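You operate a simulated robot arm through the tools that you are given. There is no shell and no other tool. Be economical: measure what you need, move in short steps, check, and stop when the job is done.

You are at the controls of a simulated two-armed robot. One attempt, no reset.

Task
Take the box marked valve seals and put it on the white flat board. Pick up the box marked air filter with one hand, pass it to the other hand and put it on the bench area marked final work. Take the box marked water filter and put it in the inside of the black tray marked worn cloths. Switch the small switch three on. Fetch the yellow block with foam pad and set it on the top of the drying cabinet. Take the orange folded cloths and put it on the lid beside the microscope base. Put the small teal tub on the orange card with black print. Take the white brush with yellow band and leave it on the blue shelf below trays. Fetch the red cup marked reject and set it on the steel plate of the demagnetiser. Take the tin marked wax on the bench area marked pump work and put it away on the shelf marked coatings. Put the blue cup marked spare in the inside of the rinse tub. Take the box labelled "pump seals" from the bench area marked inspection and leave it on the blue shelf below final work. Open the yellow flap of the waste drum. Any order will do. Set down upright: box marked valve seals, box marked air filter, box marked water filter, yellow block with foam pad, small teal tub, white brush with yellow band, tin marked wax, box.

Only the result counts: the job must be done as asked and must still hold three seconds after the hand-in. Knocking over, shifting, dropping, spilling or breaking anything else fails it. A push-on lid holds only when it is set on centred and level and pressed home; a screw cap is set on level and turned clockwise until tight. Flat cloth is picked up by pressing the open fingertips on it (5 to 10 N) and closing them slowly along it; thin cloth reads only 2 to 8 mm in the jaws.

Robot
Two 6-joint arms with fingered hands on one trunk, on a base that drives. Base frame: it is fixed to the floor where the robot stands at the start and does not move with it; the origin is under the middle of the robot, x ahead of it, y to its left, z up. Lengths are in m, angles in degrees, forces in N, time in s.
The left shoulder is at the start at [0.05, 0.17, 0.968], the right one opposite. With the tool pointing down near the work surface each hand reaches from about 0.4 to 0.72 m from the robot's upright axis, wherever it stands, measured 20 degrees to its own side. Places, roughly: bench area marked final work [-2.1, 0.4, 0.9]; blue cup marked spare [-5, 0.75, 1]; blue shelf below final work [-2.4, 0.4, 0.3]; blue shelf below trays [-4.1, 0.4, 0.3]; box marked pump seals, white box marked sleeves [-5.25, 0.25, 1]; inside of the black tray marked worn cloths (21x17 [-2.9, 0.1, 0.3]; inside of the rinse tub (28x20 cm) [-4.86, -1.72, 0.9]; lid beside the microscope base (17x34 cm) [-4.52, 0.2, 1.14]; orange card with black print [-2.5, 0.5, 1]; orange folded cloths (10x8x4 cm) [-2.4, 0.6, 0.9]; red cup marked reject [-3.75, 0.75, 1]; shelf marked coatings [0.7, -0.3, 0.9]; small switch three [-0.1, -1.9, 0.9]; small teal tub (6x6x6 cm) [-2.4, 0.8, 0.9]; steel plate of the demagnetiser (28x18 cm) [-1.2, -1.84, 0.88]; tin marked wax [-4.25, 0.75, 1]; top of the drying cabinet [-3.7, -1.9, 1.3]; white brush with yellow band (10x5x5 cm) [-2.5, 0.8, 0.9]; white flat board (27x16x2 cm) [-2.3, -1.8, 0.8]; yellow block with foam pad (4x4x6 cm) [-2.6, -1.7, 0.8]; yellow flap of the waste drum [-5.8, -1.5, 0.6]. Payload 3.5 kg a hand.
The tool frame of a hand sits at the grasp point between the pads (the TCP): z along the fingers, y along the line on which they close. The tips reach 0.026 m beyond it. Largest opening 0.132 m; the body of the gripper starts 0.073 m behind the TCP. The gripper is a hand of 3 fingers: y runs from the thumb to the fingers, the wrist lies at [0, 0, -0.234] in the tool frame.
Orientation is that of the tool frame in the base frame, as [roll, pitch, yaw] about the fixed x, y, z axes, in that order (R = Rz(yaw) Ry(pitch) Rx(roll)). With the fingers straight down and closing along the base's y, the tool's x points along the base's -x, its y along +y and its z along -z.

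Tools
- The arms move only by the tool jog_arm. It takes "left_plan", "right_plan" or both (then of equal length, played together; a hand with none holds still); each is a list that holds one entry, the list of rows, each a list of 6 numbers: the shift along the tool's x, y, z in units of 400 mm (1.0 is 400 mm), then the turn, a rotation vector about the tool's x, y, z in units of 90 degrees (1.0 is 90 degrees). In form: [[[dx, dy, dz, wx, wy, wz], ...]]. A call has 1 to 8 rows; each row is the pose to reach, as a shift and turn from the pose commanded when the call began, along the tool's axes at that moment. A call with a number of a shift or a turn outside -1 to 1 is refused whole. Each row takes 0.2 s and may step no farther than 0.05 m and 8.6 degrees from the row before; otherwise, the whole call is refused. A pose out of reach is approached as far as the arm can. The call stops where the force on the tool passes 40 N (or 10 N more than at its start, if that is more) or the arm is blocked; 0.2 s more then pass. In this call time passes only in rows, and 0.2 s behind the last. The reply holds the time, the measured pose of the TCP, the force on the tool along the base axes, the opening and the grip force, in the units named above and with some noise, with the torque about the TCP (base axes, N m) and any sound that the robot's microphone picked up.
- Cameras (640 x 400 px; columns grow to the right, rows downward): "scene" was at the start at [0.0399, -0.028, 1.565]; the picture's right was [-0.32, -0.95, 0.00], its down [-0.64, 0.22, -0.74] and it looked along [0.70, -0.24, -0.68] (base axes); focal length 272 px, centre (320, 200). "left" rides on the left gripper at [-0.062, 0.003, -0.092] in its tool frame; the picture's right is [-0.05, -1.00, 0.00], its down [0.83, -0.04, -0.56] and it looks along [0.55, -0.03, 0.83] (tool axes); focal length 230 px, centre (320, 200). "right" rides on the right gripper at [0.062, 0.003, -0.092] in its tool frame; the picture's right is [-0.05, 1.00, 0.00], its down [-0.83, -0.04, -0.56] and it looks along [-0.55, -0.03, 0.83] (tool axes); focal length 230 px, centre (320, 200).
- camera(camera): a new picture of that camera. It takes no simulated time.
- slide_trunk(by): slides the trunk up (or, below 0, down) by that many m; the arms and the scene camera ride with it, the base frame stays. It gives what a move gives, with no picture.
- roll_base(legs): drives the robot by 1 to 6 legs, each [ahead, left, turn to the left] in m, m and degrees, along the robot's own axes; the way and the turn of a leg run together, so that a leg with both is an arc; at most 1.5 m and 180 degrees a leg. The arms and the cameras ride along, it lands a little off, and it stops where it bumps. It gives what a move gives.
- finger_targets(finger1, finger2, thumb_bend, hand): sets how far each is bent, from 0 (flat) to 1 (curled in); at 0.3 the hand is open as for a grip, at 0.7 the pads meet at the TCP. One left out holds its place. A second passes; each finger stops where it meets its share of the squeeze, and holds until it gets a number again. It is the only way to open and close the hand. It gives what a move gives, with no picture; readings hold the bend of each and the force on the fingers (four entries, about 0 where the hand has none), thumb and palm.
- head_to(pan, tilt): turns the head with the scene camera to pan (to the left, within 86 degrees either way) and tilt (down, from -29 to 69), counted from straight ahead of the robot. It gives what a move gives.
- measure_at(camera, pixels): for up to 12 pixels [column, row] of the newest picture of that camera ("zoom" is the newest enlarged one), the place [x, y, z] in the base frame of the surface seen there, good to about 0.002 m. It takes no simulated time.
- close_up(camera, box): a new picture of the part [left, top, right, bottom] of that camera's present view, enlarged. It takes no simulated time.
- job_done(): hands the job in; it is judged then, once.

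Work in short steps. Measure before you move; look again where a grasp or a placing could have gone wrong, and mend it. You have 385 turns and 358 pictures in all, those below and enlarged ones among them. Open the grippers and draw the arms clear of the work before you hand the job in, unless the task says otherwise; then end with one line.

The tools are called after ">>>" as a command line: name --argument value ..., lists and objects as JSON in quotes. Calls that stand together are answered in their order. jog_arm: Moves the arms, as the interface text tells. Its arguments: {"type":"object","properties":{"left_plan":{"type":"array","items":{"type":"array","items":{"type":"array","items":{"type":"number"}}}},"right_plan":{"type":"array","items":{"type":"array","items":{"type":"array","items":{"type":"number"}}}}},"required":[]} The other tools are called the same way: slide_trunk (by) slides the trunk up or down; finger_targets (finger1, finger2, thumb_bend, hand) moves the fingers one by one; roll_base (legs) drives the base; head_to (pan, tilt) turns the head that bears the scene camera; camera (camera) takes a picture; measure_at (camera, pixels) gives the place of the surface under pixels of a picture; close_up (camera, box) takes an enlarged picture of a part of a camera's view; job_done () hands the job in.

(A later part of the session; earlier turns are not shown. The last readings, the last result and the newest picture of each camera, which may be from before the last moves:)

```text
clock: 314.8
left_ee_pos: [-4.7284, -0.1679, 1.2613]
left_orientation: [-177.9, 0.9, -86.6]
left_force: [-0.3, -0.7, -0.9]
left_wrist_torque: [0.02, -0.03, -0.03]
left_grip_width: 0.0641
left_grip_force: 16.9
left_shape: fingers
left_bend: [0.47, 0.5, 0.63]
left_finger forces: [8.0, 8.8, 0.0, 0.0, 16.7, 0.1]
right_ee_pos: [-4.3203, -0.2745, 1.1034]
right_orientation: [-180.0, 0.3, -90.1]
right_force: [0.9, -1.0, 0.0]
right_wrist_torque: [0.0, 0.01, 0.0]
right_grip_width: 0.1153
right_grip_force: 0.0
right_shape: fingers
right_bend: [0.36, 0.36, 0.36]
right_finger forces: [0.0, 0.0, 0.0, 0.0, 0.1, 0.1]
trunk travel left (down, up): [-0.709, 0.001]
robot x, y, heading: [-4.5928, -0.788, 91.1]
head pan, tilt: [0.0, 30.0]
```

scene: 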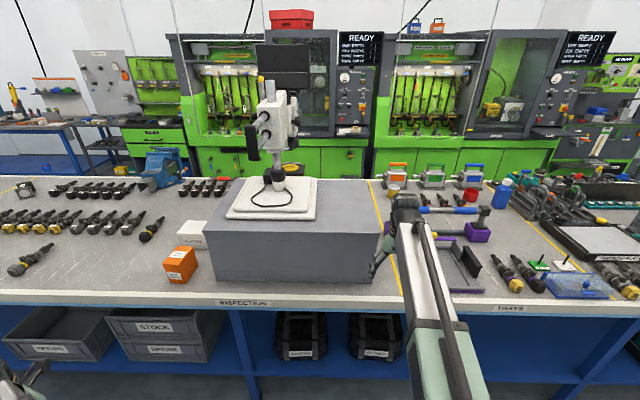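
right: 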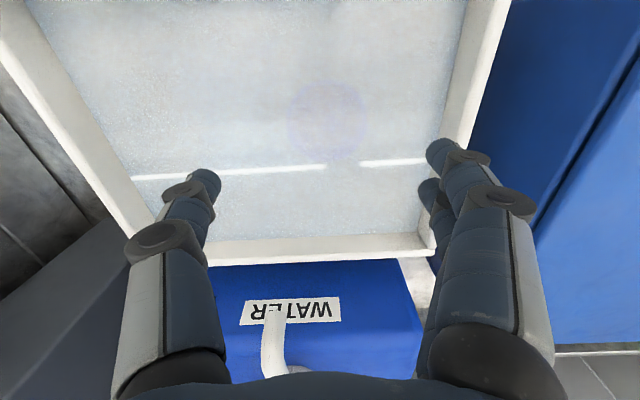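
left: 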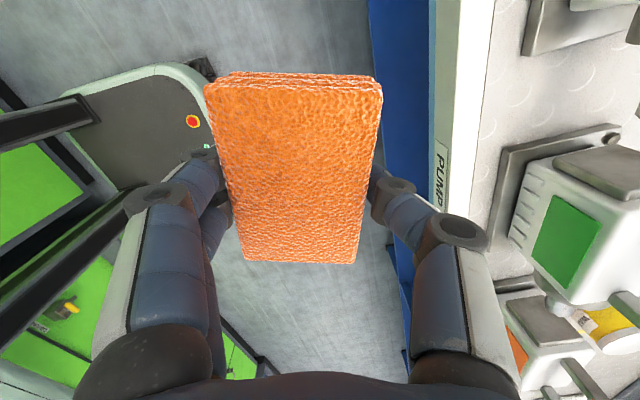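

>>> roll_base --legs '[[0, -0.205, 0], [0.33, 0, 0]]'

>>> camera --camera "left"

>>> camera --camera "scene"

```text
clock: 318.2
left_ee_pos: [-4.527, 0.1619, 1.2605]
left_orientation: [-177.9, 0.7, -86.2]
left_force: [0.5, 1.2, -0.2]
left_wrist_torque: [-0.01, 0.01, -0.04]
left_grip_width: 0.0643
left_grip_force: 16.6
left_shape: fingers
left_bend: [0.47, 0.5, 0.63]
left_finger forces: [8.0, 8.8, 0.0, 0.0, 16.7, 0.1]
right_ee_pos: [-4.1193, 0.0591, 1.1023]
right_orientation: [-179.9, 0.3, -89.6]
right_force: [0.5, 0.5, -0.4]
right_wrist_torque: [-0.02, -0.01, 0.0]
right_grip_width: 0.1155
right_grip_force: 0.0
right_shape: fingers
right_bend: [0.36, 0.36, 0.36]
right_finger forces: [0.0, 0.0, 0.0, 0.0, 0.0, 0.0]
trunk travel left (down, up): [-0.709, 0.001]
robot x, y, heading: [-4.388, -0.4594, 91.6]
head pan, tilt: [0.0, 30.0]
```

```text
264 pictures are left
```

left: 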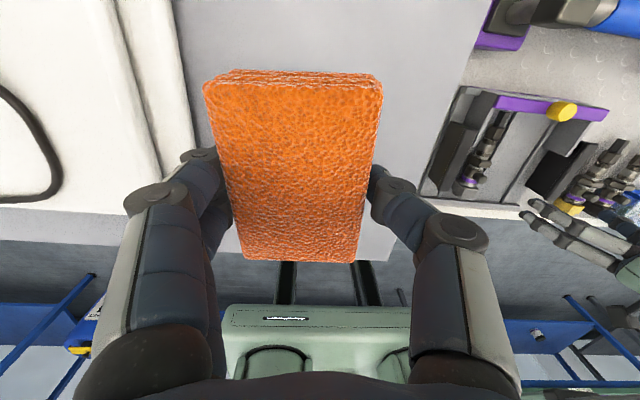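

```text
263 pictures are left
```

scene: 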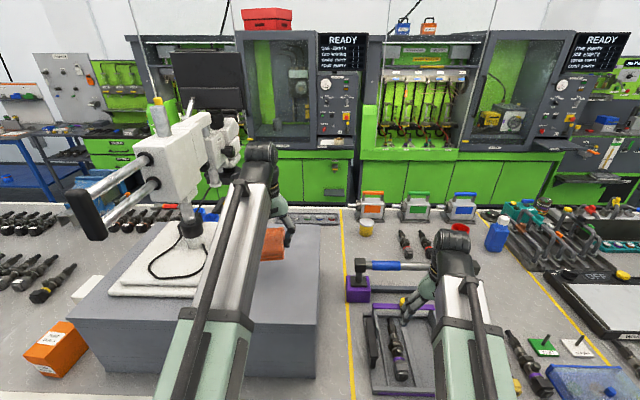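

Check how near the microscope head is to the left wrist.

>>> measure_at --camera "scene" --pixels '[[236, 133], [228, 155], [262, 155], [240, 120], [200, 150], [290, 190], [215, 180], [275, 240], [305, 300], [75, 205]]'

```text
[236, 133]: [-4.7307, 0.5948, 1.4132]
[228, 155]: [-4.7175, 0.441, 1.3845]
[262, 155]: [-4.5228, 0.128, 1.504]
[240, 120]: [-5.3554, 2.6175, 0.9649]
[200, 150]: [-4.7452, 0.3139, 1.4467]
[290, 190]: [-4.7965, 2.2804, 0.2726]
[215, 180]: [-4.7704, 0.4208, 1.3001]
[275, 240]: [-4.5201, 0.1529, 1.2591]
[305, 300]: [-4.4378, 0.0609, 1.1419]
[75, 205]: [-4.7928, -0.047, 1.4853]
```

Plenty of clearance. Shift 3 cm away from the base and lower.

>>> jog_arm --left_plan '[[[0, -0.075, 0, 0, 0, 0], [0, -0.075, 0.08, 0, 0, 0], [0, -0.075, 0.15, 0, 0, 0], [0, -0.075, 0.19, 0, 0, 0], [0, -0.075, 0.2, 0, 0, 0], [0, -0.075, 0.21, 0, 0, 0], [0, -0.075, 0.22, 0, 0, 0]]]'

```text
clock: 319.8
left_ee_pos: [-4.4918, 0.164, 1.176]
left_orientation: [-177.9, 1.0, -86.3]
left_force: [0.0, 1.9, 11.2]
left_wrist_torque: [-0.11, 0.5, -0.04]
left_grip_width: 0.0643
left_grip_force: 17.4
left_shape: fingers
left_bend: [0.47, 0.5, 0.63]
left_finger forces: [7.4, 9.5, 0.0, 0.0, 17.1, 0.1]
right_ee_pos: [-4.1179, 0.0572, 1.1041]
right_orientation: [180.0, 0.3, -89.7]
right_force: [0.4, -0.8, 0.7]
right_wrist_torque: [0.0, 0.02, 0.02]
right_grip_width: 0.1151
right_grip_force: 0.1
right_shape: fingers
right_bend: [0.36, 0.36, 0.36]
right_finger forces: [0.1, 0.1, 0.1, 0.0, 0.0, 0.1]
trunk travel left (down, up): [-0.709, 0.001]
robot x, y, heading: [-4.3869, -0.4612, 91.4]
head pan, tilt: [0.0, 30.0]
```

Contact at 11 N. Release and lift.

>>> finger_targets --hand "left" --finger1 0.34 --finger2 0.34 --thumb_bend 0.34

>>> jog_arm --left_plan '[[[0, 0, -0.08, 0, 0, 0], [0, 0, -0.16, 0, 0, 0], [0, 0, -0.22, 0, 0, 0]]]'

>>> camera --camera "left"

```text
clock: 320.8
left_ee_pos: [-4.4914, 0.1635, 1.175]
left_orientation: [-177.9, 0.8, -86.1]
left_force: [0.4, 0.0, 0.4]
left_wrist_torque: [-0.01, 0.02, 0.01]
left_grip_width: 0.121
left_grip_force: 0.2
left_shape: fingers
left_bend: [0.34, 0.34, 0.34]
left_finger forces: [0.0, 0.1, 0.0, 0.1, 0.1, 0.1]
right_ee_pos: [-4.1179, 0.0594, 1.1024]
right_orientation: [180.0, 0.3, -89.8]
right_force: [0.0, 0.0, -0.2]
right_wrist_torque: [-0.02, 0.01, -0.01]
right_grip_width: 0.1152
right_grip_force: 0.2
right_shape: fingers
right_bend: [0.36, 0.36, 0.36]
right_finger forces: [0.1, 0.1, 0.1, 0.1, 0.1, 0.1]
trunk travel left (down, up): [-0.709, 0.001]
robot x, y, heading: [-4.3883, -0.4653, 91.5]
head pan, tilt: [0.0, 30.0]
```

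```text
clock: 321.6
left_ee_pos: [-4.4944, 0.1619, 1.2634]
left_orientation: [-177.9, 1.0, -86.3]
left_force: [-0.7, 0.0, -0.1]
left_wrist_torque: [0.0, -0.01, -0.01]
left_grip_width: 0.1209
left_grip_force: 0.0
left_shape: fingers
left_bend: [0.34, 0.34, 0.34]
left_finger forces: [0.0, 0.0, 0.1, 0.0, 0.1, 0.0]
right_ee_pos: [-4.1181, 0.0586, 1.1026]
right_orientation: [-179.9, 0.3, -89.7]
right_force: [-0.4, -0.4, 0.1]
right_wrist_torque: [-0.03, 0.02, -0.02]
right_grip_width: 0.1154
right_grip_force: 0.0
right_shape: fingers
right_bend: [0.36, 0.36, 0.36]
right_finger forces: [0.0, 0.0, 0.1, 0.0, 0.0, 0.0]
trunk travel left (down, up): [-0.709, 0.001]
robot x, y, heading: [-4.3868, -0.4621, 91.5]
head pan, tilt: [0.0, 30.0]
```

```text
262 pictures are left
```

left: 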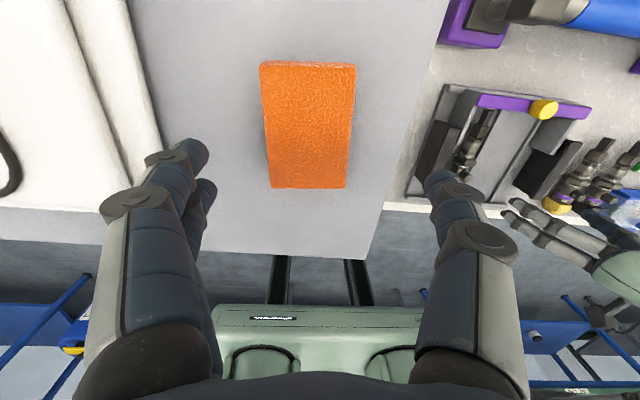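

Cloths rest on the lid. Next the waste drum flap: back off, turn to face south and strafe west.

>>> roll_base --legs '[[-0.3, 0, 0], [0, 0, 90], [0, 0, 89], [0, -1.1, 0]]'

>>> head_to --pan -10 --tilt 45

>>> camera --camera "scene"

```text
clock: 336.6
left_ee_pos: [-5.4097, -1.3955, 1.2621]
left_orientation: [-177.8, 0.9, 92.5]
left_force: [-0.3, -0.8, -0.2]
left_wrist_torque: [0.01, 0.02, -0.01]
left_grip_width: 0.1207
left_grip_force: 0.0
left_shape: fingers
left_bend: [0.34, 0.34, 0.34]
left_finger forces: [0.1, 0.1, 0.1, 0.0, 0.0, 0.0]
right_ee_pos: [-5.7843, -1.2831, 1.1016]
right_orientation: [180.0, 0.2, 89.0]
right_force: [0.0, -0.1, -0.9]
right_wrist_torque: [-0.01, 0.0, 0.01]
right_grip_width: 0.1153
right_grip_force: 0.0
right_shape: fingers
right_bend: [0.36, 0.36, 0.36]
right_finger forces: [0.0, 0.0, 0.1, 0.0, 0.0, 0.0]
trunk travel left (down, up): [-0.709, 0.001]
robot x, y, heading: [-5.506, -0.7727, -89.7]
head pan, tilt: [0.0, 30.0]
```

```text
clock: 337.4
left_ee_pos: [-5.4089, -1.3961, 1.2611]
left_orientation: [-177.9, 0.9, 92.4]
left_force: [0.5, -0.1, 0.1]
left_wrist_torque: [0.0, 0.01, 0.02]
left_grip_width: 0.1209
left_grip_force: 0.0
left_shape: fingers
left_bend: [0.34, 0.34, 0.34]
left_finger forces: [0.0, 0.0, 0.0, 0.0, 0.0, 0.1]
right_ee_pos: [-5.7839, -1.2832, 1.1017]
right_orientation: [179.9, 0.3, 89.0]
right_force: [-0.3, -0.3, 0.8]
right_wrist_torque: [-0.03, 0.02, 0.03]
right_grip_width: 0.115
right_grip_force: 0.0
right_shape: fingers
right_bend: [0.36, 0.36, 0.36]
right_finger forces: [0.1, 0.0, 0.0, 0.0, 0.0, 0.1]
trunk travel left (down, up): [-0.709, 0.001]
robot x, y, heading: [-5.4975, -0.7711, -90.0]
head pan, tilt: [-10.0, 45.0]
```

```text
261 pictures are left
```

scene: 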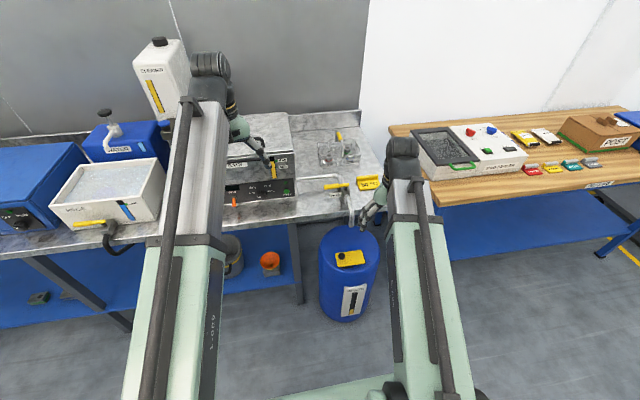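

Zoom on the drum's yellow flap and measure it.

>>> close_up --camera "scene" --box '[310, 215, 390, 275]'

>>> measure_at --camera "zoom" --pixels '[[225, 285], [400, 265], [425, 355], [260, 390], [320, 330], [260, 320], [400, 320], [150, 250], [480, 250], [340, 270]]'

```text
6.67 times, centred on (350, 245) of scene
```

zoom: 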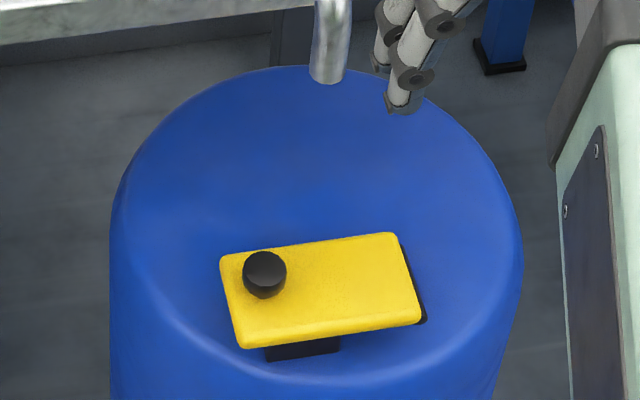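

```text
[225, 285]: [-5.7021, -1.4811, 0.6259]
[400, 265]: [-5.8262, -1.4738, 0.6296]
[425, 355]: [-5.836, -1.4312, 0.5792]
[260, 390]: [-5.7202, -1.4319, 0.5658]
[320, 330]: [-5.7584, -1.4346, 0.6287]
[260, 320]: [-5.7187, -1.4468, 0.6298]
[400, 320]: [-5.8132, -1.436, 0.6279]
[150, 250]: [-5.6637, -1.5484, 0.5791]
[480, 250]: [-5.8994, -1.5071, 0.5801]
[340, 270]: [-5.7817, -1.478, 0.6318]
```

Flap plate at z 0.63 spans x -5.70…-5.835 with a black knob at the +x end and the hinge at -x. Measure the knob and hinge.

>>> measure_at --camera "zoom" --pixels '[[265, 265], [250, 272], [280, 275], [265, 290], [265, 256], [420, 300], [408, 262], [222, 262], [395, 238], [300, 350], [330, 60], [345, 300]]'

>>> close_up --camera "scene" --box '[330, 240, 370, 275]'

```text
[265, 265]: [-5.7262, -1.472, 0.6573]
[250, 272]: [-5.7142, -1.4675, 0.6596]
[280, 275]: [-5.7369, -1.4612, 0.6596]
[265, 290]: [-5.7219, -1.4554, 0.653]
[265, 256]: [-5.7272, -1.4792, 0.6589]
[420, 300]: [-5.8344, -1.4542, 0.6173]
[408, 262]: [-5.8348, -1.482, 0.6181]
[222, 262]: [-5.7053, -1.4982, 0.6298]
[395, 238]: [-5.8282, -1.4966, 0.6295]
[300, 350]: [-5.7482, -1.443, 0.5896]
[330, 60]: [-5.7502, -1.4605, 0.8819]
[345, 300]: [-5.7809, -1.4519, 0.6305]
```

```text
11.43 times, centred on (350, 258) of scene
```

zoom: 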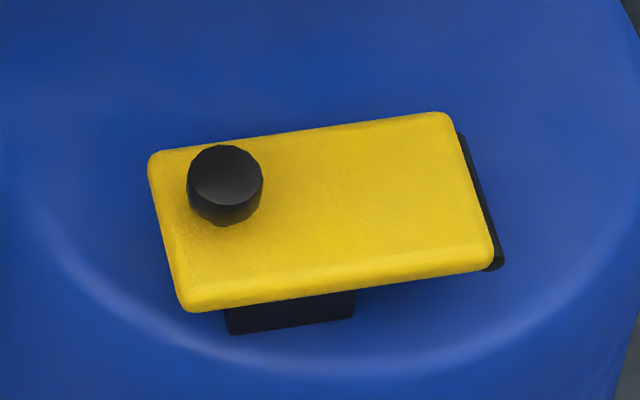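

There is a drain pipe above the flap, so I'll come horizontally with the left hand (its camera is on top), pinch the knob and follow the hinge arc while rolling the wrist. First move back/west and pitch the left hand forward.

>>> roll_base --legs '[[-0.25, -0.35, 0]]'

>>> jog_arm --left_plan '[[[-0.04, 0, 0, 0, -0.095, 0], [-0.08, 0, 0, 0, -0.19, 0], [-0.12, 0, 0, 0, -0.285, 0], [-0.16, 0, 0, 0, -0.38, 0], [-0.2, 0, 0, 0, -0.475, 0], [-0.24, 0, 0, 0, -0.57, 0], [-0.28, 0, 0, 0, -0.665, 0], [-0.32, 0, 0, 0, -0.76, 0]]]'

>>> slide_trunk --by -0.35

```text
clock: 340.0
left_ee_pos: [-5.7615, -1.1508, 1.2618]
left_orientation: [-177.9, 0.9, 92.0]
left_force: [-0.8, -0.5, -0.2]
left_wrist_torque: [-0.01, -0.02, 0.0]
left_grip_width: 0.121
left_grip_force: 0.1
left_shape: fingers
left_bend: [0.34, 0.34, 0.34]
left_finger forces: [0.1, 0.0, 0.1, 0.0, 0.1, 0.1]
right_ee_pos: [-6.1356, -1.0364, 1.1032]
right_orientation: [179.9, 0.2, 88.5]
right_force: [-0.4, 0.2, -0.1]
right_wrist_torque: [-0.02, -0.02, 0.03]
right_grip_width: 0.1155
right_grip_force: 0.1
right_shape: fingers
right_bend: [0.36, 0.36, 0.36]
right_finger forces: [0.0, 0.0, 0.0, 0.1, 0.0, 0.1]
trunk travel left (down, up): [-0.709, 0.001]
robot x, y, heading: [-5.8472, -0.5259, -90.0]
head pan, tilt: [-10.0, 45.0]
```

```text
clock: 341.8
left_ee_pos: [-5.7552, -1.2805, 1.2633]
left_orientation: [-173.8, 69.2, 97.7]
left_force: [-0.3, -0.1, 0.2]
left_wrist_torque: [0.01, 0.0, 0.0]
left_grip_width: 0.1209
left_grip_force: 0.0
left_shape: fingers
left_bend: [0.34, 0.34, 0.34]
left_finger forces: [0.0, 0.1, 0.0, 0.0, 0.0, 0.0]
right_ee_pos: [-6.1355, -1.0363, 1.103]
right_orientation: [-179.9, 0.2, 88.6]
right_force: [0.1, -0.1, -0.1]
right_wrist_torque: [-0.01, -0.02, 0.02]
right_grip_width: 0.1153
right_grip_force: 0.2
right_shape: fingers
right_bend: [0.36, 0.36, 0.36]
right_finger forces: [0.0, 0.1, 0.0, 0.0, 0.0, 0.0]
trunk travel left (down, up): [-0.709, 0.001]
robot x, y, heading: [-5.851, -0.5254, -90.2]
head pan, tilt: [-10.0, 45.0]
```

```text
clock: 345.2
left_ee_pos: [-5.7571, -1.2794, 0.9124]
left_orientation: [-174.0, 69.3, 97.5]
left_force: [-0.6, 0.3, -0.3]
left_wrist_torque: [0.02, -0.01, -0.01]
left_grip_width: 0.1211
left_grip_force: 0.0
left_shape: fingers
left_bend: [0.34, 0.34, 0.34]
left_finger forces: [0.0, 0.0, 0.1, 0.1, 0.1, 0.0]
right_ee_pos: [-6.1345, -1.036, 0.753]
right_orientation: [-179.9, 0.3, 88.6]
right_force: [-0.8, 0.5, -1.3]
right_wrist_torque: [0.03, 0.0, 0.04]
right_grip_width: 0.1152
right_grip_force: 0.0
right_shape: fingers
right_bend: [0.36, 0.36, 0.36]
right_finger forces: [0.1, 0.0, 0.1, 0.0, 0.0, 0.0]
trunk travel left (down, up): [-0.359, 0.351]
robot x, y, heading: [-5.8489, -0.5236, -90.1]
head pan, tilt: [-10.0, 45.0]
```

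Finish pitching to nearly horizontal, narrow the fingers, lower the trunk and look.

>>> jog_arm --left_plan '[[[0, 0, -0.03, 0, -0.09, 0.012], [0, 0, -0.05, 0, -0.18, 0.023]]]'

>>> finger_targets --hand "left" --finger1 0.52 --finger2 0.52 --thumb_bend 0.52

>>> slide_trunk --by -0.18

>>> camera --camera "left"

>>> camera --camera "scene"

```text
clock: 345.8
left_ee_pos: [-5.756, -1.2607, 0.9199]
left_orientation: [-177.8, 85.5, 93.7]
left_force: [0.2, 0.3, 0.1]
left_wrist_torque: [0.0, -0.02, -0.04]
left_grip_width: 0.1212
left_grip_force: 0.1
left_shape: fingers
left_bend: [0.34, 0.34, 0.34]
left_finger forces: [0.0, 0.1, 0.0, 0.1, 0.1, 0.1]
right_ee_pos: [-6.1346, -1.036, 0.7516]
right_orientation: [-180.0, 0.4, 88.5]
right_force: [-0.6, 0.3, -0.2]
right_wrist_torque: [0.0, 0.01, -0.01]
right_grip_width: 0.1152
right_grip_force: 0.0
right_shape: fingers
right_bend: [0.36, 0.36, 0.36]
right_finger forces: [0.0, 0.0, 0.0, 0.0, 0.0, 0.0]
trunk travel left (down, up): [-0.359, 0.351]
robot x, y, heading: [-5.8511, -0.5268, -90.1]
head pan, tilt: [-10.0, 45.0]
```

```text
clock: 346.8
left_ee_pos: [-5.7559, -1.2612, 0.9205]
left_orientation: [-178.6, 85.5, 93.1]
left_force: [-0.2, 0.1, 1.3]
left_wrist_torque: [0.02, 0.0, 0.02]
left_grip_width: 0.0617
left_grip_force: 0.0
left_shape: fingers
left_bend: [0.52, 0.52, 0.52]
left_finger forces: [0.1, 0.0, 0.0, 0.1, 0.0, 0.1]
right_ee_pos: [-6.1362, -1.0359, 0.7524]
right_orientation: [-179.9, 0.3, 88.4]
right_force: [0.5, -0.3, -0.3]
right_wrist_torque: [-0.03, -0.04, 0.01]
right_grip_width: 0.1153
right_grip_force: 0.0
right_shape: fingers
right_bend: [0.36, 0.36, 0.36]
right_finger forces: [0.0, 0.0, 0.1, 0.1, 0.0, 0.0]
trunk travel left (down, up): [-0.359, 0.351]
robot x, y, heading: [-5.851, -0.5241, -90.1]
head pan, tilt: [-10.0, 45.0]
```

```text
clock: 348.8
left_ee_pos: [-5.7569, -1.2607, 0.7402]
left_orientation: [-178.5, 85.5, 93.2]
left_force: [-0.3, 0.6, 0.1]
left_wrist_torque: [0.0, -0.01, 0.0]
left_grip_width: 0.0617
left_grip_force: 0.0
left_shape: fingers
left_bend: [0.52, 0.52, 0.52]
left_finger forces: [0.0, 0.0, 0.0, 0.0, 0.0, 0.1]
right_ee_pos: [-6.1349, -1.0355, 0.5726]
right_orientation: [-180.0, 0.3, 88.5]
right_force: [-0.5, -0.8, 0.0]
right_wrist_torque: [0.0, 0.0, 0.02]
right_grip_width: 0.1154
right_grip_force: 0.1
right_shape: fingers
right_bend: [0.36, 0.36, 0.36]
right_finger forces: [0.0, 0.0, 0.0, 0.1, 0.0, 0.1]
trunk travel left (down, up): [-0.179, 0.531]
robot x, y, heading: [-5.8499, -0.5264, -90.1]
head pan, tilt: [-10.0, 45.0]
```

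```text
258 pictures are left
```

left: 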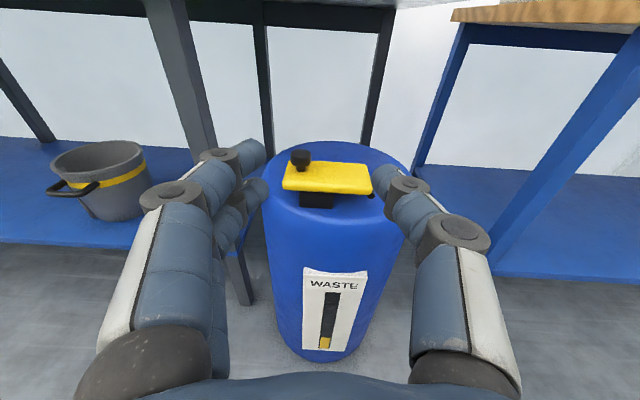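

```text
257 pictures are left
```

scene: 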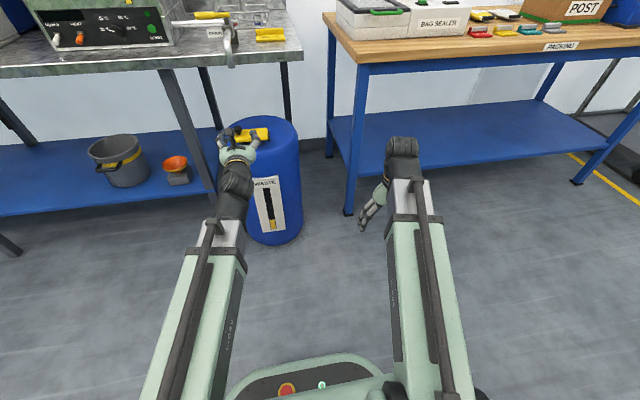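

Clear view of flap and knob from the left camera. Measure.

>>> measure_at --camera "left" --pixels '[[300, 156], [293, 158], [308, 158], [300, 168], [330, 170], [285, 185], [370, 190], [372, 168], [320, 200], [300, 151]]'

>>> close_up --camera "left" --box '[260, 130, 400, 220]'

```text
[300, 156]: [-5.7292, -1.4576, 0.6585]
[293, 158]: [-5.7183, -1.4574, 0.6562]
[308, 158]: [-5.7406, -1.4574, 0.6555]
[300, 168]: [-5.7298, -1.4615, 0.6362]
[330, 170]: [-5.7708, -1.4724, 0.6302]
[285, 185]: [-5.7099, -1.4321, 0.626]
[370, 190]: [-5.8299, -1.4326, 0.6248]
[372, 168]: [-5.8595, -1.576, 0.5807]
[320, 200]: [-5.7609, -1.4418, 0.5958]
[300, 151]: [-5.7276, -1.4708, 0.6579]
```

```text
4.44 times, centred on (330, 175) of left
```

zoom: 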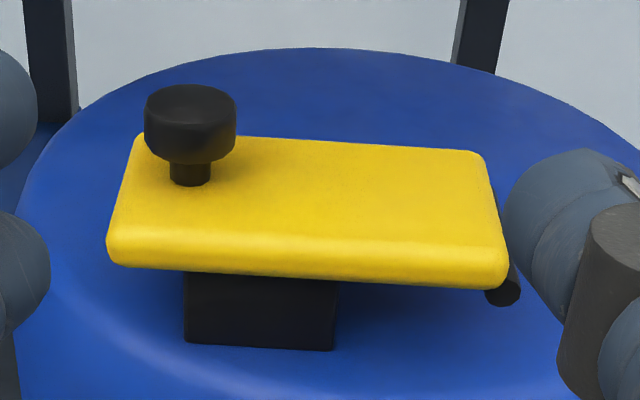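

Mushroom knob: head centre ≈(-5.7285,-1.468), z 0.643–0.659; hinge rod at x≈-5.838, z≈0.612. Drive 0.1 ahead, then line up in height.

>>> roll_base --legs '[[0.1, 0, 0]]'

>>> jog_arm --left_plan '[[[0.075, 0.024, 0.007, 0, 0, 0], [0.15, 0.048, 0.014, 0, 0, 0], [0.224, 0.071, 0.02, 0, 0, 0]]]'

>>> camera --camera "left"

```text
clock: 350.0
left_ee_pos: [-5.7566, -1.3637, 0.7397]
left_orientation: [-178.5, 85.4, 93.1]
left_force: [-0.4, 0.4, -1.0]
left_wrist_torque: [0.02, 0.01, -0.03]
left_grip_width: 0.0619
left_grip_force: 0.1
left_shape: fingers
left_bend: [0.52, 0.52, 0.52]
left_finger forces: [0.0, 0.0, 0.0, 0.0, 0.0, 0.0]
right_ee_pos: [-6.1353, -1.1392, 0.5742]
right_orientation: [180.0, 0.3, 88.5]
right_force: [-0.1, 0.3, -0.3]
right_wrist_torque: [0.01, -0.03, 0.0]
right_grip_width: 0.1152
right_grip_force: 0.0
right_shape: fingers
right_bend: [0.36, 0.36, 0.36]
right_finger forces: [0.1, 0.1, 0.1, 0.1, 0.1, 0.0]
trunk travel left (down, up): [-0.179, 0.531]
robot x, y, heading: [-5.85, -0.6312, -90.2]
head pan, tilt: [-10.0, 45.0]
```

```text
clock: 350.8
left_ee_pos: [-5.7292, -1.3645, 0.6487]
left_orientation: [-178.5, 85.5, 93.1]
left_force: [-0.4, 0.1, 0.6]
left_wrist_torque: [-0.01, -0.01, 0.04]
left_grip_width: 0.0616
left_grip_force: 0.1
left_shape: fingers
left_bend: [0.52, 0.52, 0.52]
left_finger forces: [0.0, 0.0, 0.0, 0.1, 0.0, 0.0]
right_ee_pos: [-6.135, -1.1384, 0.5732]
right_orientation: [179.9, 0.3, 88.6]
right_force: [0.4, 0.6, 0.5]
right_wrist_torque: [0.01, 0.03, 0.02]
right_grip_width: 0.1153
right_grip_force: 0.0
right_shape: fingers
right_bend: [0.36, 0.36, 0.36]
right_finger forces: [0.0, 0.0, 0.0, 0.0, 0.0, 0.0]
trunk travel left (down, up): [-0.179, 0.531]
robot x, y, heading: [-5.8495, -0.6277, -90.0]
head pan, tilt: [-10.0, 45.0]
```

```text
255 pictures are left
```

left: 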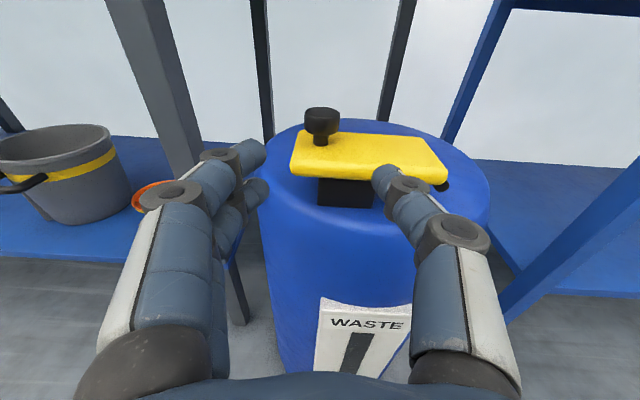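

Advance 0.104 m with TCP z ≈0.656 so the lower finger clears the plate, then pinch.

>>> jog_arm --left_plan '[[[-0.02, -0.002, 0.07, 0, 0, 0], [-0.03, -0.004, 0.14, 0, 0, 0], [-0.038, -0.006, 0.2, 0, 0, 0], [-0.038, -0.008, 0.258, 0, 0, 0]]]'

>>> camera --camera "left"

```text
clock: 351.8
left_ee_pos: [-5.7317, -1.4668, 0.6582]
left_orientation: [-178.6, 85.5, 93.0]
left_force: [-0.7, -0.3, -0.9]
left_wrist_torque: [0.03, 0.0, 0.03]
left_grip_width: 0.0616
left_grip_force: 0.0
left_shape: fingers
left_bend: [0.52, 0.52, 0.52]
left_finger forces: [0.0, 0.1, 0.1, 0.0, 0.0, 0.1]
right_ee_pos: [-6.1354, -1.1378, 0.573]
right_orientation: [-180.0, 0.3, 88.5]
right_force: [-0.2, -0.1, 0.0]
right_wrist_torque: [0.03, 0.01, -0.02]
right_grip_width: 0.1153
right_grip_force: 0.2
right_shape: fingers
right_bend: [0.36, 0.36, 0.36]
right_finger forces: [0.0, 0.1, 0.0, 0.0, 0.1, 0.0]
trunk travel left (down, up): [-0.179, 0.531]
robot x, y, heading: [-5.8529, -0.6311, -89.9]
head pan, tilt: [-10.0, 45.0]
```

```text
254 pictures are left
```

left: 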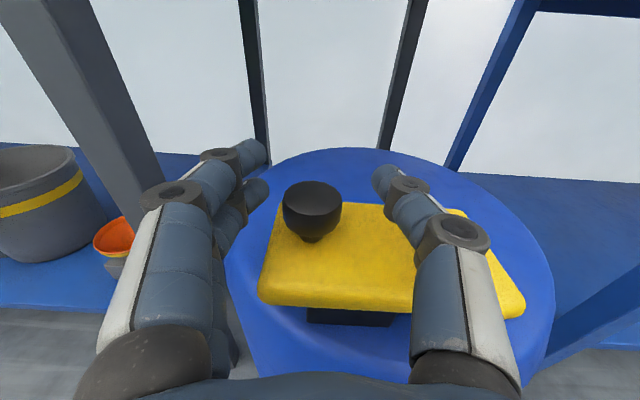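

>>> jog_arm --left_plan '[[[0.01, 0.004, 0, 0, 0, 0]]]'

>>> finger_targets --hand "left" --finger1 0.75 --finger2 0.75 --thumb_bend 0.75

>>> camera --camera "left"

```text
clock: 352.2
left_ee_pos: [-5.7294, -1.4652, 0.6532]
left_orientation: [-178.5, 85.5, 93.2]
left_force: [0.8, 0.1, -0.1]
left_wrist_torque: [0.01, 0.01, 0.0]
left_grip_width: 0.0617
left_grip_force: 0.0
left_shape: fingers
left_bend: [0.52, 0.52, 0.52]
left_finger forces: [0.0, 0.1, 0.0, 0.0, 0.0, 0.0]
right_ee_pos: [-6.1352, -1.1389, 0.5717]
right_orientation: [-179.9, 0.3, 88.5]
right_force: [0.0, -0.1, 0.1]
right_wrist_torque: [-0.06, -0.02, -0.02]
right_grip_width: 0.1151
right_grip_force: 0.1
right_shape: fingers
right_bend: [0.36, 0.36, 0.36]
right_finger forces: [0.0, 0.1, 0.0, 0.0, 0.0, 0.0]
trunk travel left (down, up): [-0.179, 0.531]
robot x, y, heading: [-5.851, -0.6321, -90.3]
head pan, tilt: [-10.0, 45.0]
```

```text
clock: 353.2
left_ee_pos: [-5.7299, -1.4672, 0.6533]
left_orientation: [-178.6, 85.5, 92.9]
left_force: [-0.3, -19.3, 2.8]
left_wrist_torque: [-0.07, -0.05, 0.02]
left_grip_width: 0.0099
left_grip_force: 15.9
left_shape: fingers
left_bend: [0.72, 0.7, 0.68]
left_finger forces: [8.6, 9.1, 0.0, 0.0, 13.7, 0.1]
right_ee_pos: [-6.1353, -1.1398, 0.5719]
right_orientation: [179.9, 0.3, 88.5]
right_force: [0.3, -0.3, 0.5]
right_wrist_torque: [0.0, 0.02, 0.01]
right_grip_width: 0.1151
right_grip_force: 0.2
right_shape: fingers
right_bend: [0.36, 0.36, 0.36]
right_finger forces: [0.1, 0.0, 0.0, 0.0, 0.0, 0.1]
trunk travel left (down, up): [-0.179, 0.531]
robot x, y, heading: [-5.8528, -0.6285, -90.1]
head pan, tilt: [-10.0, 45.0]
```

```text
253 pictures are left
```

left: 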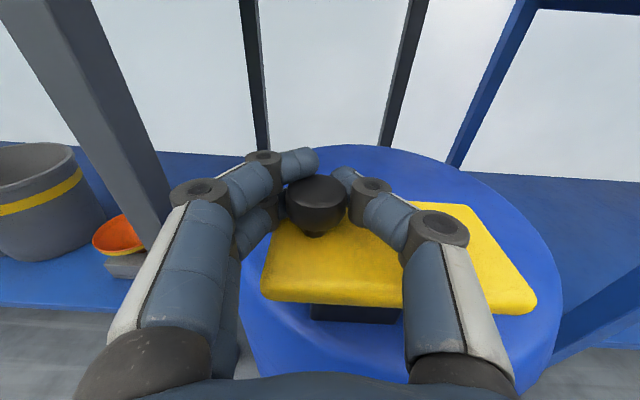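

The fingers cage the knob. Follow the hinge arc for the first 32°, rolling about the tool axis.

>>> jog_arm --left_plan '[[[-0.0368, -0.017, -0.0034, 0, 0, 0.089], [-0.071, -0.0388, -0.0067, 0, 0, 0.178], [-0.1014, -0.0652, -0.0099, 0, 0, 0.267], [-0.1282, -0.0957, -0.0129, 0, 0, 0.356]]]'

>>> camera --camera "left"

```text
clock: 354.2
left_ee_pos: [-5.7649, -1.4684, 0.7026]
left_orientation: [98.7, 57.7, 9.0]
left_force: [-4.4, -8.6, -5.4]
left_wrist_torque: [0.0, -0.03, 0.01]
left_grip_width: 0.0101
left_grip_force: 12.3
left_shape: fingers
left_bend: [0.73, 0.71, 0.68]
left_finger forces: [4.7, 6.1, 0.0, 0.1, 14.0, 0.0]
right_ee_pos: [-6.1353, -1.1394, 0.5725]
right_orientation: [-179.9, 0.2, 88.5]
right_force: [0.0, 0.1, 0.8]
right_wrist_torque: [0.02, 0.0, 0.01]
right_grip_width: 0.1154
right_grip_force: 0.1
right_shape: fingers
right_bend: [0.36, 0.36, 0.36]
right_finger forces: [0.0, 0.0, 0.0, 0.0, 0.1, 0.1]
trunk travel left (down, up): [-0.179, 0.531]
robot x, y, heading: [-5.8528, -0.6267, -90.1]
head pan, tilt: [-10.0, 45.0]
```

```text
252 pictures are left
```

left: 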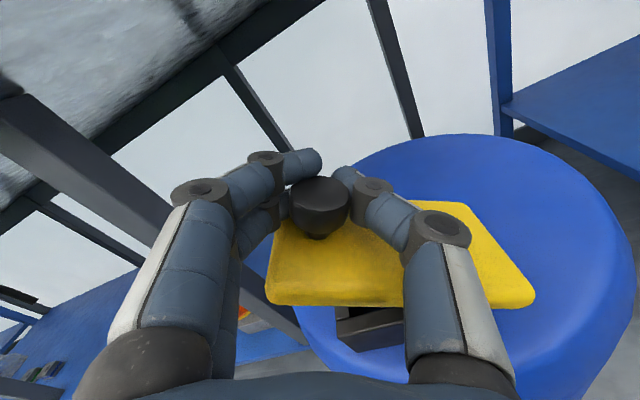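

The flap follows. The arc motion is the same in the tool frame; continue another 48°.

>>> jog_arm --left_plan '[[[-0.0368, -0.017, -0.0034, 0, 0, 0.089], [-0.071, -0.0388, -0.0067, 0, 0, 0.178], [-0.1014, -0.0652, -0.0099, 0, 0, 0.267], [-0.1282, -0.0957, -0.0129, 0, 0, 0.356], [-0.1502, -0.1297, -0.0156, 0, 0, 0.445], [-0.1675, -0.1662, -0.018, 0, 0, 0.534]]]'

>>> camera --camera "left"

>>> camera --camera "scene"

```text
clock: 355.6
left_ee_pos: [-5.8572, -1.467, 0.7236]
left_orientation: [94.7, 9.8, 2.5]
left_force: [3.7, -13.7, -13.5]
left_wrist_torque: [0.0, -0.14, 0.01]
left_grip_width: 0.0104
left_grip_force: 14.7
left_shape: fingers
left_bend: [0.73, 0.71, 0.67]
left_finger forces: [5.1, 6.7, 0.0, 0.0, 18.0, 0.0]
right_ee_pos: [-6.1354, -1.1396, 0.5712]
right_orientation: [179.9, 0.3, 88.5]
right_force: [0.0, 0.2, -0.1]
right_wrist_torque: [0.0, 0.0, 0.0]
right_grip_width: 0.1153
right_grip_force: 0.1
right_shape: fingers
right_bend: [0.36, 0.36, 0.36]
right_finger forces: [0.0, 0.0, 0.0, 0.0, 0.1, 0.0]
trunk travel left (down, up): [-0.179, 0.531]
robot x, y, heading: [-5.8488, -0.6259, -90.0]
head pan, tilt: [-10.0, 45.0]
```

```text
251 pictures are left
```

left: 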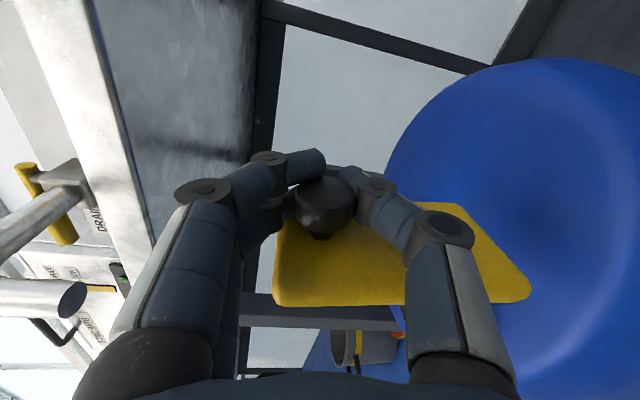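

```text
250 pictures are left
```

scene: 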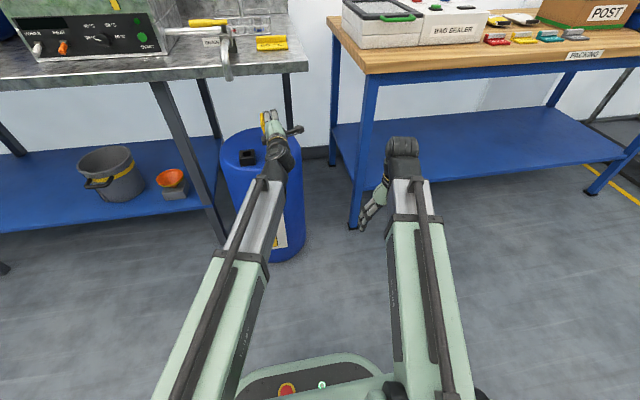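

At ~80°. Continue 32° more past vertical so it stays open.

>>> jog_arm --left_plan '[[[-0.0368, -0.017, -0.0034, 0, 0, 0.089], [-0.071, -0.0388, -0.0067, 0, 0, 0.178], [-0.1014, -0.0652, -0.0099, 0, 0, 0.267], [-0.1282, -0.0957, -0.0129, 0, 0, 0.356]]]'

>>> close_up --camera "scene" --box '[200, 80, 340, 220]'

```text
clock: 356.6
left_ee_pos: [-5.9138, -1.4609, 0.6957]
left_orientation: [95.0, -21.9, -0.1]
left_force: [12.4, -26.5, -13.1]
left_wrist_torque: [-0.12, 0.19, 0.08]
left_grip_width: 0.0112
left_grip_force: 24.7
left_shape: fingers
left_bend: [0.75, 0.72, 0.65]
left_finger forces: [7.0, 20.6, 0.0, 0.0, 21.1, 0.0]
right_ee_pos: [-6.1342, -1.1407, 0.5707]
right_orientation: [180.0, 0.2, 88.5]
right_force: [1.2, 0.5, 0.7]
right_wrist_torque: [-0.01, 0.01, 0.0]
right_grip_width: 0.1151
right_grip_force: 0.1
right_shape: fingers
right_bend: [0.36, 0.36, 0.36]
right_finger forces: [0.1, 0.1, 0.0, 0.0, 0.0, 0.1]
trunk travel left (down, up): [-0.179, 0.531]
robot x, y, heading: [-5.853, -0.6287, -90.2]
head pan, tilt: [-10.0, 45.0]
```

```text
2.86 times, centred on (270, 150) of scene
```

zoom: 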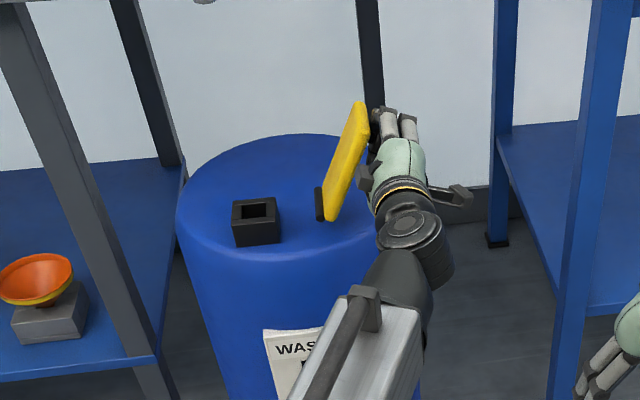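

Flap is past vertical. Release the knob and withdraw straight back.

>>> finger_targets --hand "left" --finger1 0.5 --finger2 0.5 --thumb_bend 0.5

>>> jog_arm --left_plan '[[[0, 0, -0.1, 0, 0, 0], [0, 0, -0.2, 0, 0, 0], [0, 0, -0.3, 0, 0, 0], [0, 0, -0.4, 0, 0, 0]]]'

>>> close_up --camera "scene" --box '[200, 80, 340, 220]'

```text
clock: 357.6
left_ee_pos: [-5.9164, -1.4588, 0.6979]
left_orientation: [94.9, -22.0, -0.3]
left_force: [1.1, -0.6, 0.6]
left_wrist_torque: [0.03, 0.01, -0.02]
left_grip_width: 0.0671
left_grip_force: 0.0
left_shape: fingers
left_bend: [0.5, 0.5, 0.5]
left_finger forces: [0.0, 0.0, 0.0, 0.1, 0.1, 0.0]
right_ee_pos: [-6.1357, -1.1388, 0.5727]
right_orientation: [-180.0, 0.3, 88.5]
right_force: [0.1, 0.7, 0.0]
right_wrist_torque: [-0.01, -0.01, -0.01]
right_grip_width: 0.1152
right_grip_force: 0.0
right_shape: fingers
right_bend: [0.36, 0.36, 0.36]
right_finger forces: [0.0, 0.0, 0.1, 0.0, 0.0, 0.0]
trunk travel left (down, up): [-0.179, 0.531]
robot x, y, heading: [-5.8519, -0.6316, -90.2]
head pan, tilt: [-10.0, 45.0]
```

```text
clock: 358.6
left_ee_pos: [-5.9179, -1.2998, 0.7104]
left_orientation: [95.0, -22.1, -0.4]
left_force: [-0.7, -0.4, 0.4]
left_wrist_torque: [0.05, -0.01, 0.01]
left_grip_width: 0.0673
left_grip_force: 0.2
left_shape: fingers
left_bend: [0.5, 0.5, 0.5]
left_finger forces: [0.0, 0.0, 0.0, 0.0, 0.1, 0.1]
right_ee_pos: [-6.135, -1.1389, 0.5728]
right_orientation: [180.0, 0.3, 88.5]
right_force: [0.5, 0.3, -0.2]
right_wrist_torque: [0.0, 0.03, 0.01]
right_grip_width: 0.1152
right_grip_force: 0.0
right_shape: fingers
right_bend: [0.36, 0.36, 0.36]
right_finger forces: [0.1, 0.1, 0.0, 0.0, 0.0, 0.1]
trunk travel left (down, up): [-0.179, 0.531]
robot x, y, heading: [-5.8509, -0.632, -90.1]
head pan, tilt: [-10.0, 45.0]
```

```text
2.86 times, centred on (270, 150) of scene
```

zoom: 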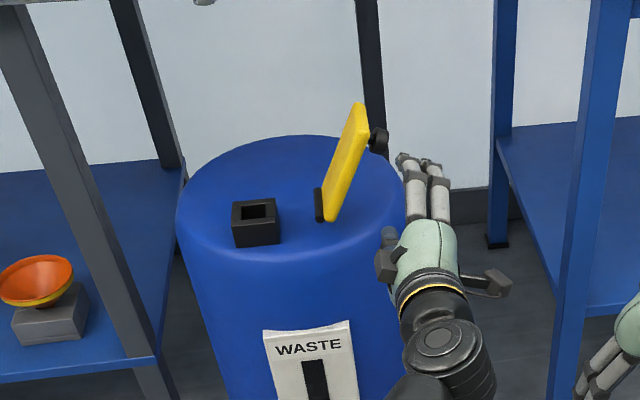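

The flap stays open. Back away, raise the trunk, and bring the left hand back to pointing down.

>>> roll_base --legs '[[-0.12, 0, 0]]'

>>> slide_trunk --by 0.4

>>> jog_arm --left_plan '[[[0, 0, 0, 0.0563, 0.0366, -0.0598], [0, 0, 0, 0.1126, 0.0731, -0.1195], [0, 0, 0, 0.169, 0.1097, -0.1793], [0, 0, 0, 0.2253, 0.1463, -0.239], [0, 0, 0, 0.2816, 0.1828, -0.2988], [0, 0, 0, 0.338, 0.2194, -0.3585], [0, 0, 0, 0.3943, 0.2559, -0.4183], [0, 0, 0, 0.4506, 0.2925, -0.478]]]'

>>> jog_arm --left_plan '[[[0, 0, 0, 0.0563, 0.0366, -0.0598], [0, 0, 0, 0.1126, 0.0731, -0.1195], [0, 0, 0, 0.169, 0.1097, -0.1793], [0, 0, 0, 0.2253, 0.1463, -0.239], [0, 0, 0, 0.2816, 0.1828, -0.2988], [0, 0, 0, 0.338, 0.2194, -0.3585], [0, 0, 0, 0.3943, 0.2559, -0.4183], [0, 0, 0, 0.4506, 0.2925, -0.478]]]'

```text
clock: 359.8
left_ee_pos: [-5.9208, -1.1777, 0.711]
left_orientation: [94.8, -22.0, -0.3]
left_force: [0.2, -0.3, 0.1]
left_wrist_torque: [0.01, -0.01, -0.02]
left_grip_width: 0.0671
left_grip_force: 0.1
left_shape: fingers
left_bend: [0.5, 0.5, 0.5]
left_finger forces: [0.0, 0.0, 0.0, 0.0, 0.0, 0.1]
right_ee_pos: [-6.1346, -1.017, 0.5726]
right_orientation: [-180.0, 0.3, 88.5]
right_force: [0.5, 0.1, 0.1]
right_wrist_torque: [0.01, 0.01, -0.01]
right_grip_width: 0.1155
right_grip_force: 0.0
right_shape: fingers
right_bend: [0.36, 0.36, 0.36]
right_finger forces: [0.0, 0.0, 0.0, 0.1, 0.1, 0.0]
trunk travel left (down, up): [-0.179, 0.531]
robot x, y, heading: [-5.8506, -0.5095, -90.2]
head pan, tilt: [-10.0, 45.0]
```

```text
clock: 363.7
left_ee_pos: [-5.9199, -1.1779, 1.1109]
left_orientation: [94.9, -22.0, -0.3]
left_force: [0.3, 0.1, -0.5]
left_wrist_torque: [0.0, 0.01, 0.01]
left_grip_width: 0.0672
left_grip_force: 0.1
left_shape: fingers
left_bend: [0.5, 0.5, 0.5]
left_finger forces: [0.0, 0.0, 0.0, 0.0, 0.1, 0.0]
right_ee_pos: [-6.1351, -1.0175, 0.9732]
right_orientation: [179.9, 0.3, 88.5]
right_force: [0.1, -0.8, -0.2]
right_wrist_torque: [-0.02, 0.0, -0.01]
right_grip_width: 0.1152
right_grip_force: 0.1
right_shape: fingers
right_bend: [0.36, 0.36, 0.36]
right_finger forces: [0.0, 0.0, 0.0, 0.0, 0.0, 0.0]
trunk travel left (down, up): [-0.579, 0.131]
robot x, y, heading: [-5.8513, -0.5085, -90.3]
head pan, tilt: [-10.0, 45.0]
```

```text
clock: 365.5
left_ee_pos: [-5.9198, -1.177, 1.11]
left_orientation: [132.8, 7.4, 40.2]
left_force: [0.0, -0.4, -0.3]
left_wrist_torque: [0.0, -0.01, 0.01]
left_grip_width: 0.0674
left_grip_force: 0.0
left_shape: fingers
left_bend: [0.5, 0.5, 0.5]
left_finger forces: [0.1, 0.0, 0.1, 0.0, 0.0, 0.1]
right_ee_pos: [-6.1349, -1.0173, 0.9734]
right_orientation: [180.0, 0.4, 88.6]
right_force: [-0.6, -0.3, -0.1]
right_wrist_torque: [-0.02, -0.01, 0.04]
right_grip_width: 0.1152
right_grip_force: 0.0
right_shape: fingers
right_bend: [0.36, 0.36, 0.36]
right_finger forces: [0.1, 0.0, 0.1, 0.0, 0.1, 0.0]
trunk travel left (down, up): [-0.579, 0.131]
robot x, y, heading: [-5.853, -0.5076, -90.0]
head pan, tilt: [-10.0, 45.0]
```

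```text
clock: 367.3
left_ee_pos: [-5.915, -1.1675, 1.1067]
left_orientation: [179.7, 0.5, 89.2]
left_force: [0.6, 0.0, -0.4]
left_wrist_torque: [0.0, -0.04, -0.03]
left_grip_width: 0.0675
left_grip_force: 0.0
left_shape: fingers
left_bend: [0.5, 0.5, 0.5]
left_finger forces: [0.1, 0.0, 0.0, 0.0, 0.0, 0.0]
left hand out of reach, approached as far as the arm can: row 7, 8
right_ee_pos: [-6.135, -1.0173, 0.9726]
right_orientation: [180.0, 0.3, 88.5]
right_force: [0.6, -0.2, -0.6]
right_wrist_torque: [0.01, 0.03, 0.03]
right_grip_width: 0.1154
right_grip_force: 0.0
right_shape: fingers
right_bend: [0.36, 0.36, 0.36]
right_finger forces: [0.1, 0.0, 0.0, 0.1, 0.0, 0.1]
trunk travel left (down, up): [-0.579, 0.131]
robot x, y, heading: [-5.8514, -0.5063, -90.4]
head pan, tilt: [-10.0, 45.0]
```

Left hand is level and neutral again. Raise the trunk, reposition and turn to face the inspection area with the orange pump seals box.

>>> slide_trunk --by 0.12

>>> roll_base --legs '[[0.25, 0.65, 0], [0, 0, 90], [0, 0, 90]]'

>>> head_to --pan 0 --tilt 40

>>> camera --camera "scene"

```text
clock: 368.8
left_ee_pos: [-5.9168, -1.168, 1.226]
left_orientation: [179.6, 0.6, 89.1]
left_force: [-0.6, 0.0, -0.3]
left_wrist_torque: [-0.02, -0.02, 0.02]
left_grip_width: 0.0675
left_grip_force: 0.0
left_shape: fingers
left_bend: [0.5, 0.5, 0.5]
left_finger forces: [0.0, 0.0, 0.0, 0.1, 0.1, 0.0]
right_ee_pos: [-6.1348, -1.0173, 1.0915]
right_orientation: [-179.9, 0.3, 88.5]
right_force: [0.3, 0.7, 0.6]
right_wrist_torque: [0.01, 0.02, -0.01]
right_grip_width: 0.1153
right_grip_force: 0.1
right_shape: fingers
right_bend: [0.36, 0.36, 0.36]
right_finger forces: [0.1, 0.0, 0.0, 0.1, 0.0, 0.0]
trunk travel left (down, up): [-0.699, 0.011]
robot x, y, heading: [-5.8517, -0.512, -90.1]
head pan, tilt: [-10.0, 45.0]
```

```text
clock: 380.1
left_ee_pos: [-5.1034, -0.1036, 1.2267]
left_orientation: [179.5, 0.6, -93.7]
left_force: [1.0, -0.1, 0.1]
left_wrist_torque: [0.02, -0.03, -0.03]
left_grip_width: 0.0671
left_grip_force: 0.0
left_shape: fingers
left_bend: [0.5, 0.5, 0.5]
left_finger forces: [0.1, 0.0, 0.1, 0.0, 0.0, 0.1]
right_ee_pos: [-4.8924, -0.2646, 1.0923]
right_orientation: [180.0, 0.2, -94.3]
right_force: [0.2, 0.3, 0.0]
right_wrist_torque: [0.02, 0.0, 0.0]
right_grip_width: 0.1154
right_grip_force: 0.0
right_shape: fingers
right_bend: [0.36, 0.36, 0.36]
right_finger forces: [0.0, 0.0, 0.0, 0.1, 0.1, 0.1]
trunk travel left (down, up): [-0.699, 0.011]
robot x, y, heading: [-5.2022, -0.7548, 86.9]
head pan, tilt: [-10.0, 45.0]
```

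```text
clock: 380.8
left_ee_pos: [-5.105, -0.1025, 1.2256]
left_orientation: [179.6, 0.7, -93.7]
left_force: [0.8, -0.5, 0.6]
left_wrist_torque: [-0.01, 0.02, 0.01]
left_grip_width: 0.0672
left_grip_force: 0.1
left_shape: fingers
left_bend: [0.5, 0.5, 0.5]
left_finger forces: [0.0, 0.1, 0.0, 0.0, 0.0, 0.1]
right_ee_pos: [-4.8926, -0.2646, 1.0933]
right_orientation: [-180.0, 0.3, -94.3]
right_force: [-0.2, 0.5, -0.5]
right_wrist_torque: [-0.02, 0.03, -0.03]
right_grip_width: 0.1152
right_grip_force: 0.0
right_shape: fingers
right_bend: [0.36, 0.36, 0.36]
right_finger forces: [0.0, 0.0, 0.0, 0.1, 0.0, 0.0]
trunk travel left (down, up): [-0.699, 0.011]
robot x, y, heading: [-5.2033, -0.7592, 86.9]
head pan, tilt: [0.0, 40.0]
```

```text
247 pictures are left
```

scene: 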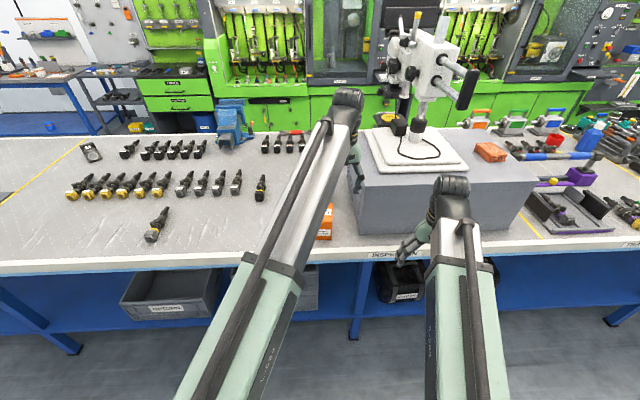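

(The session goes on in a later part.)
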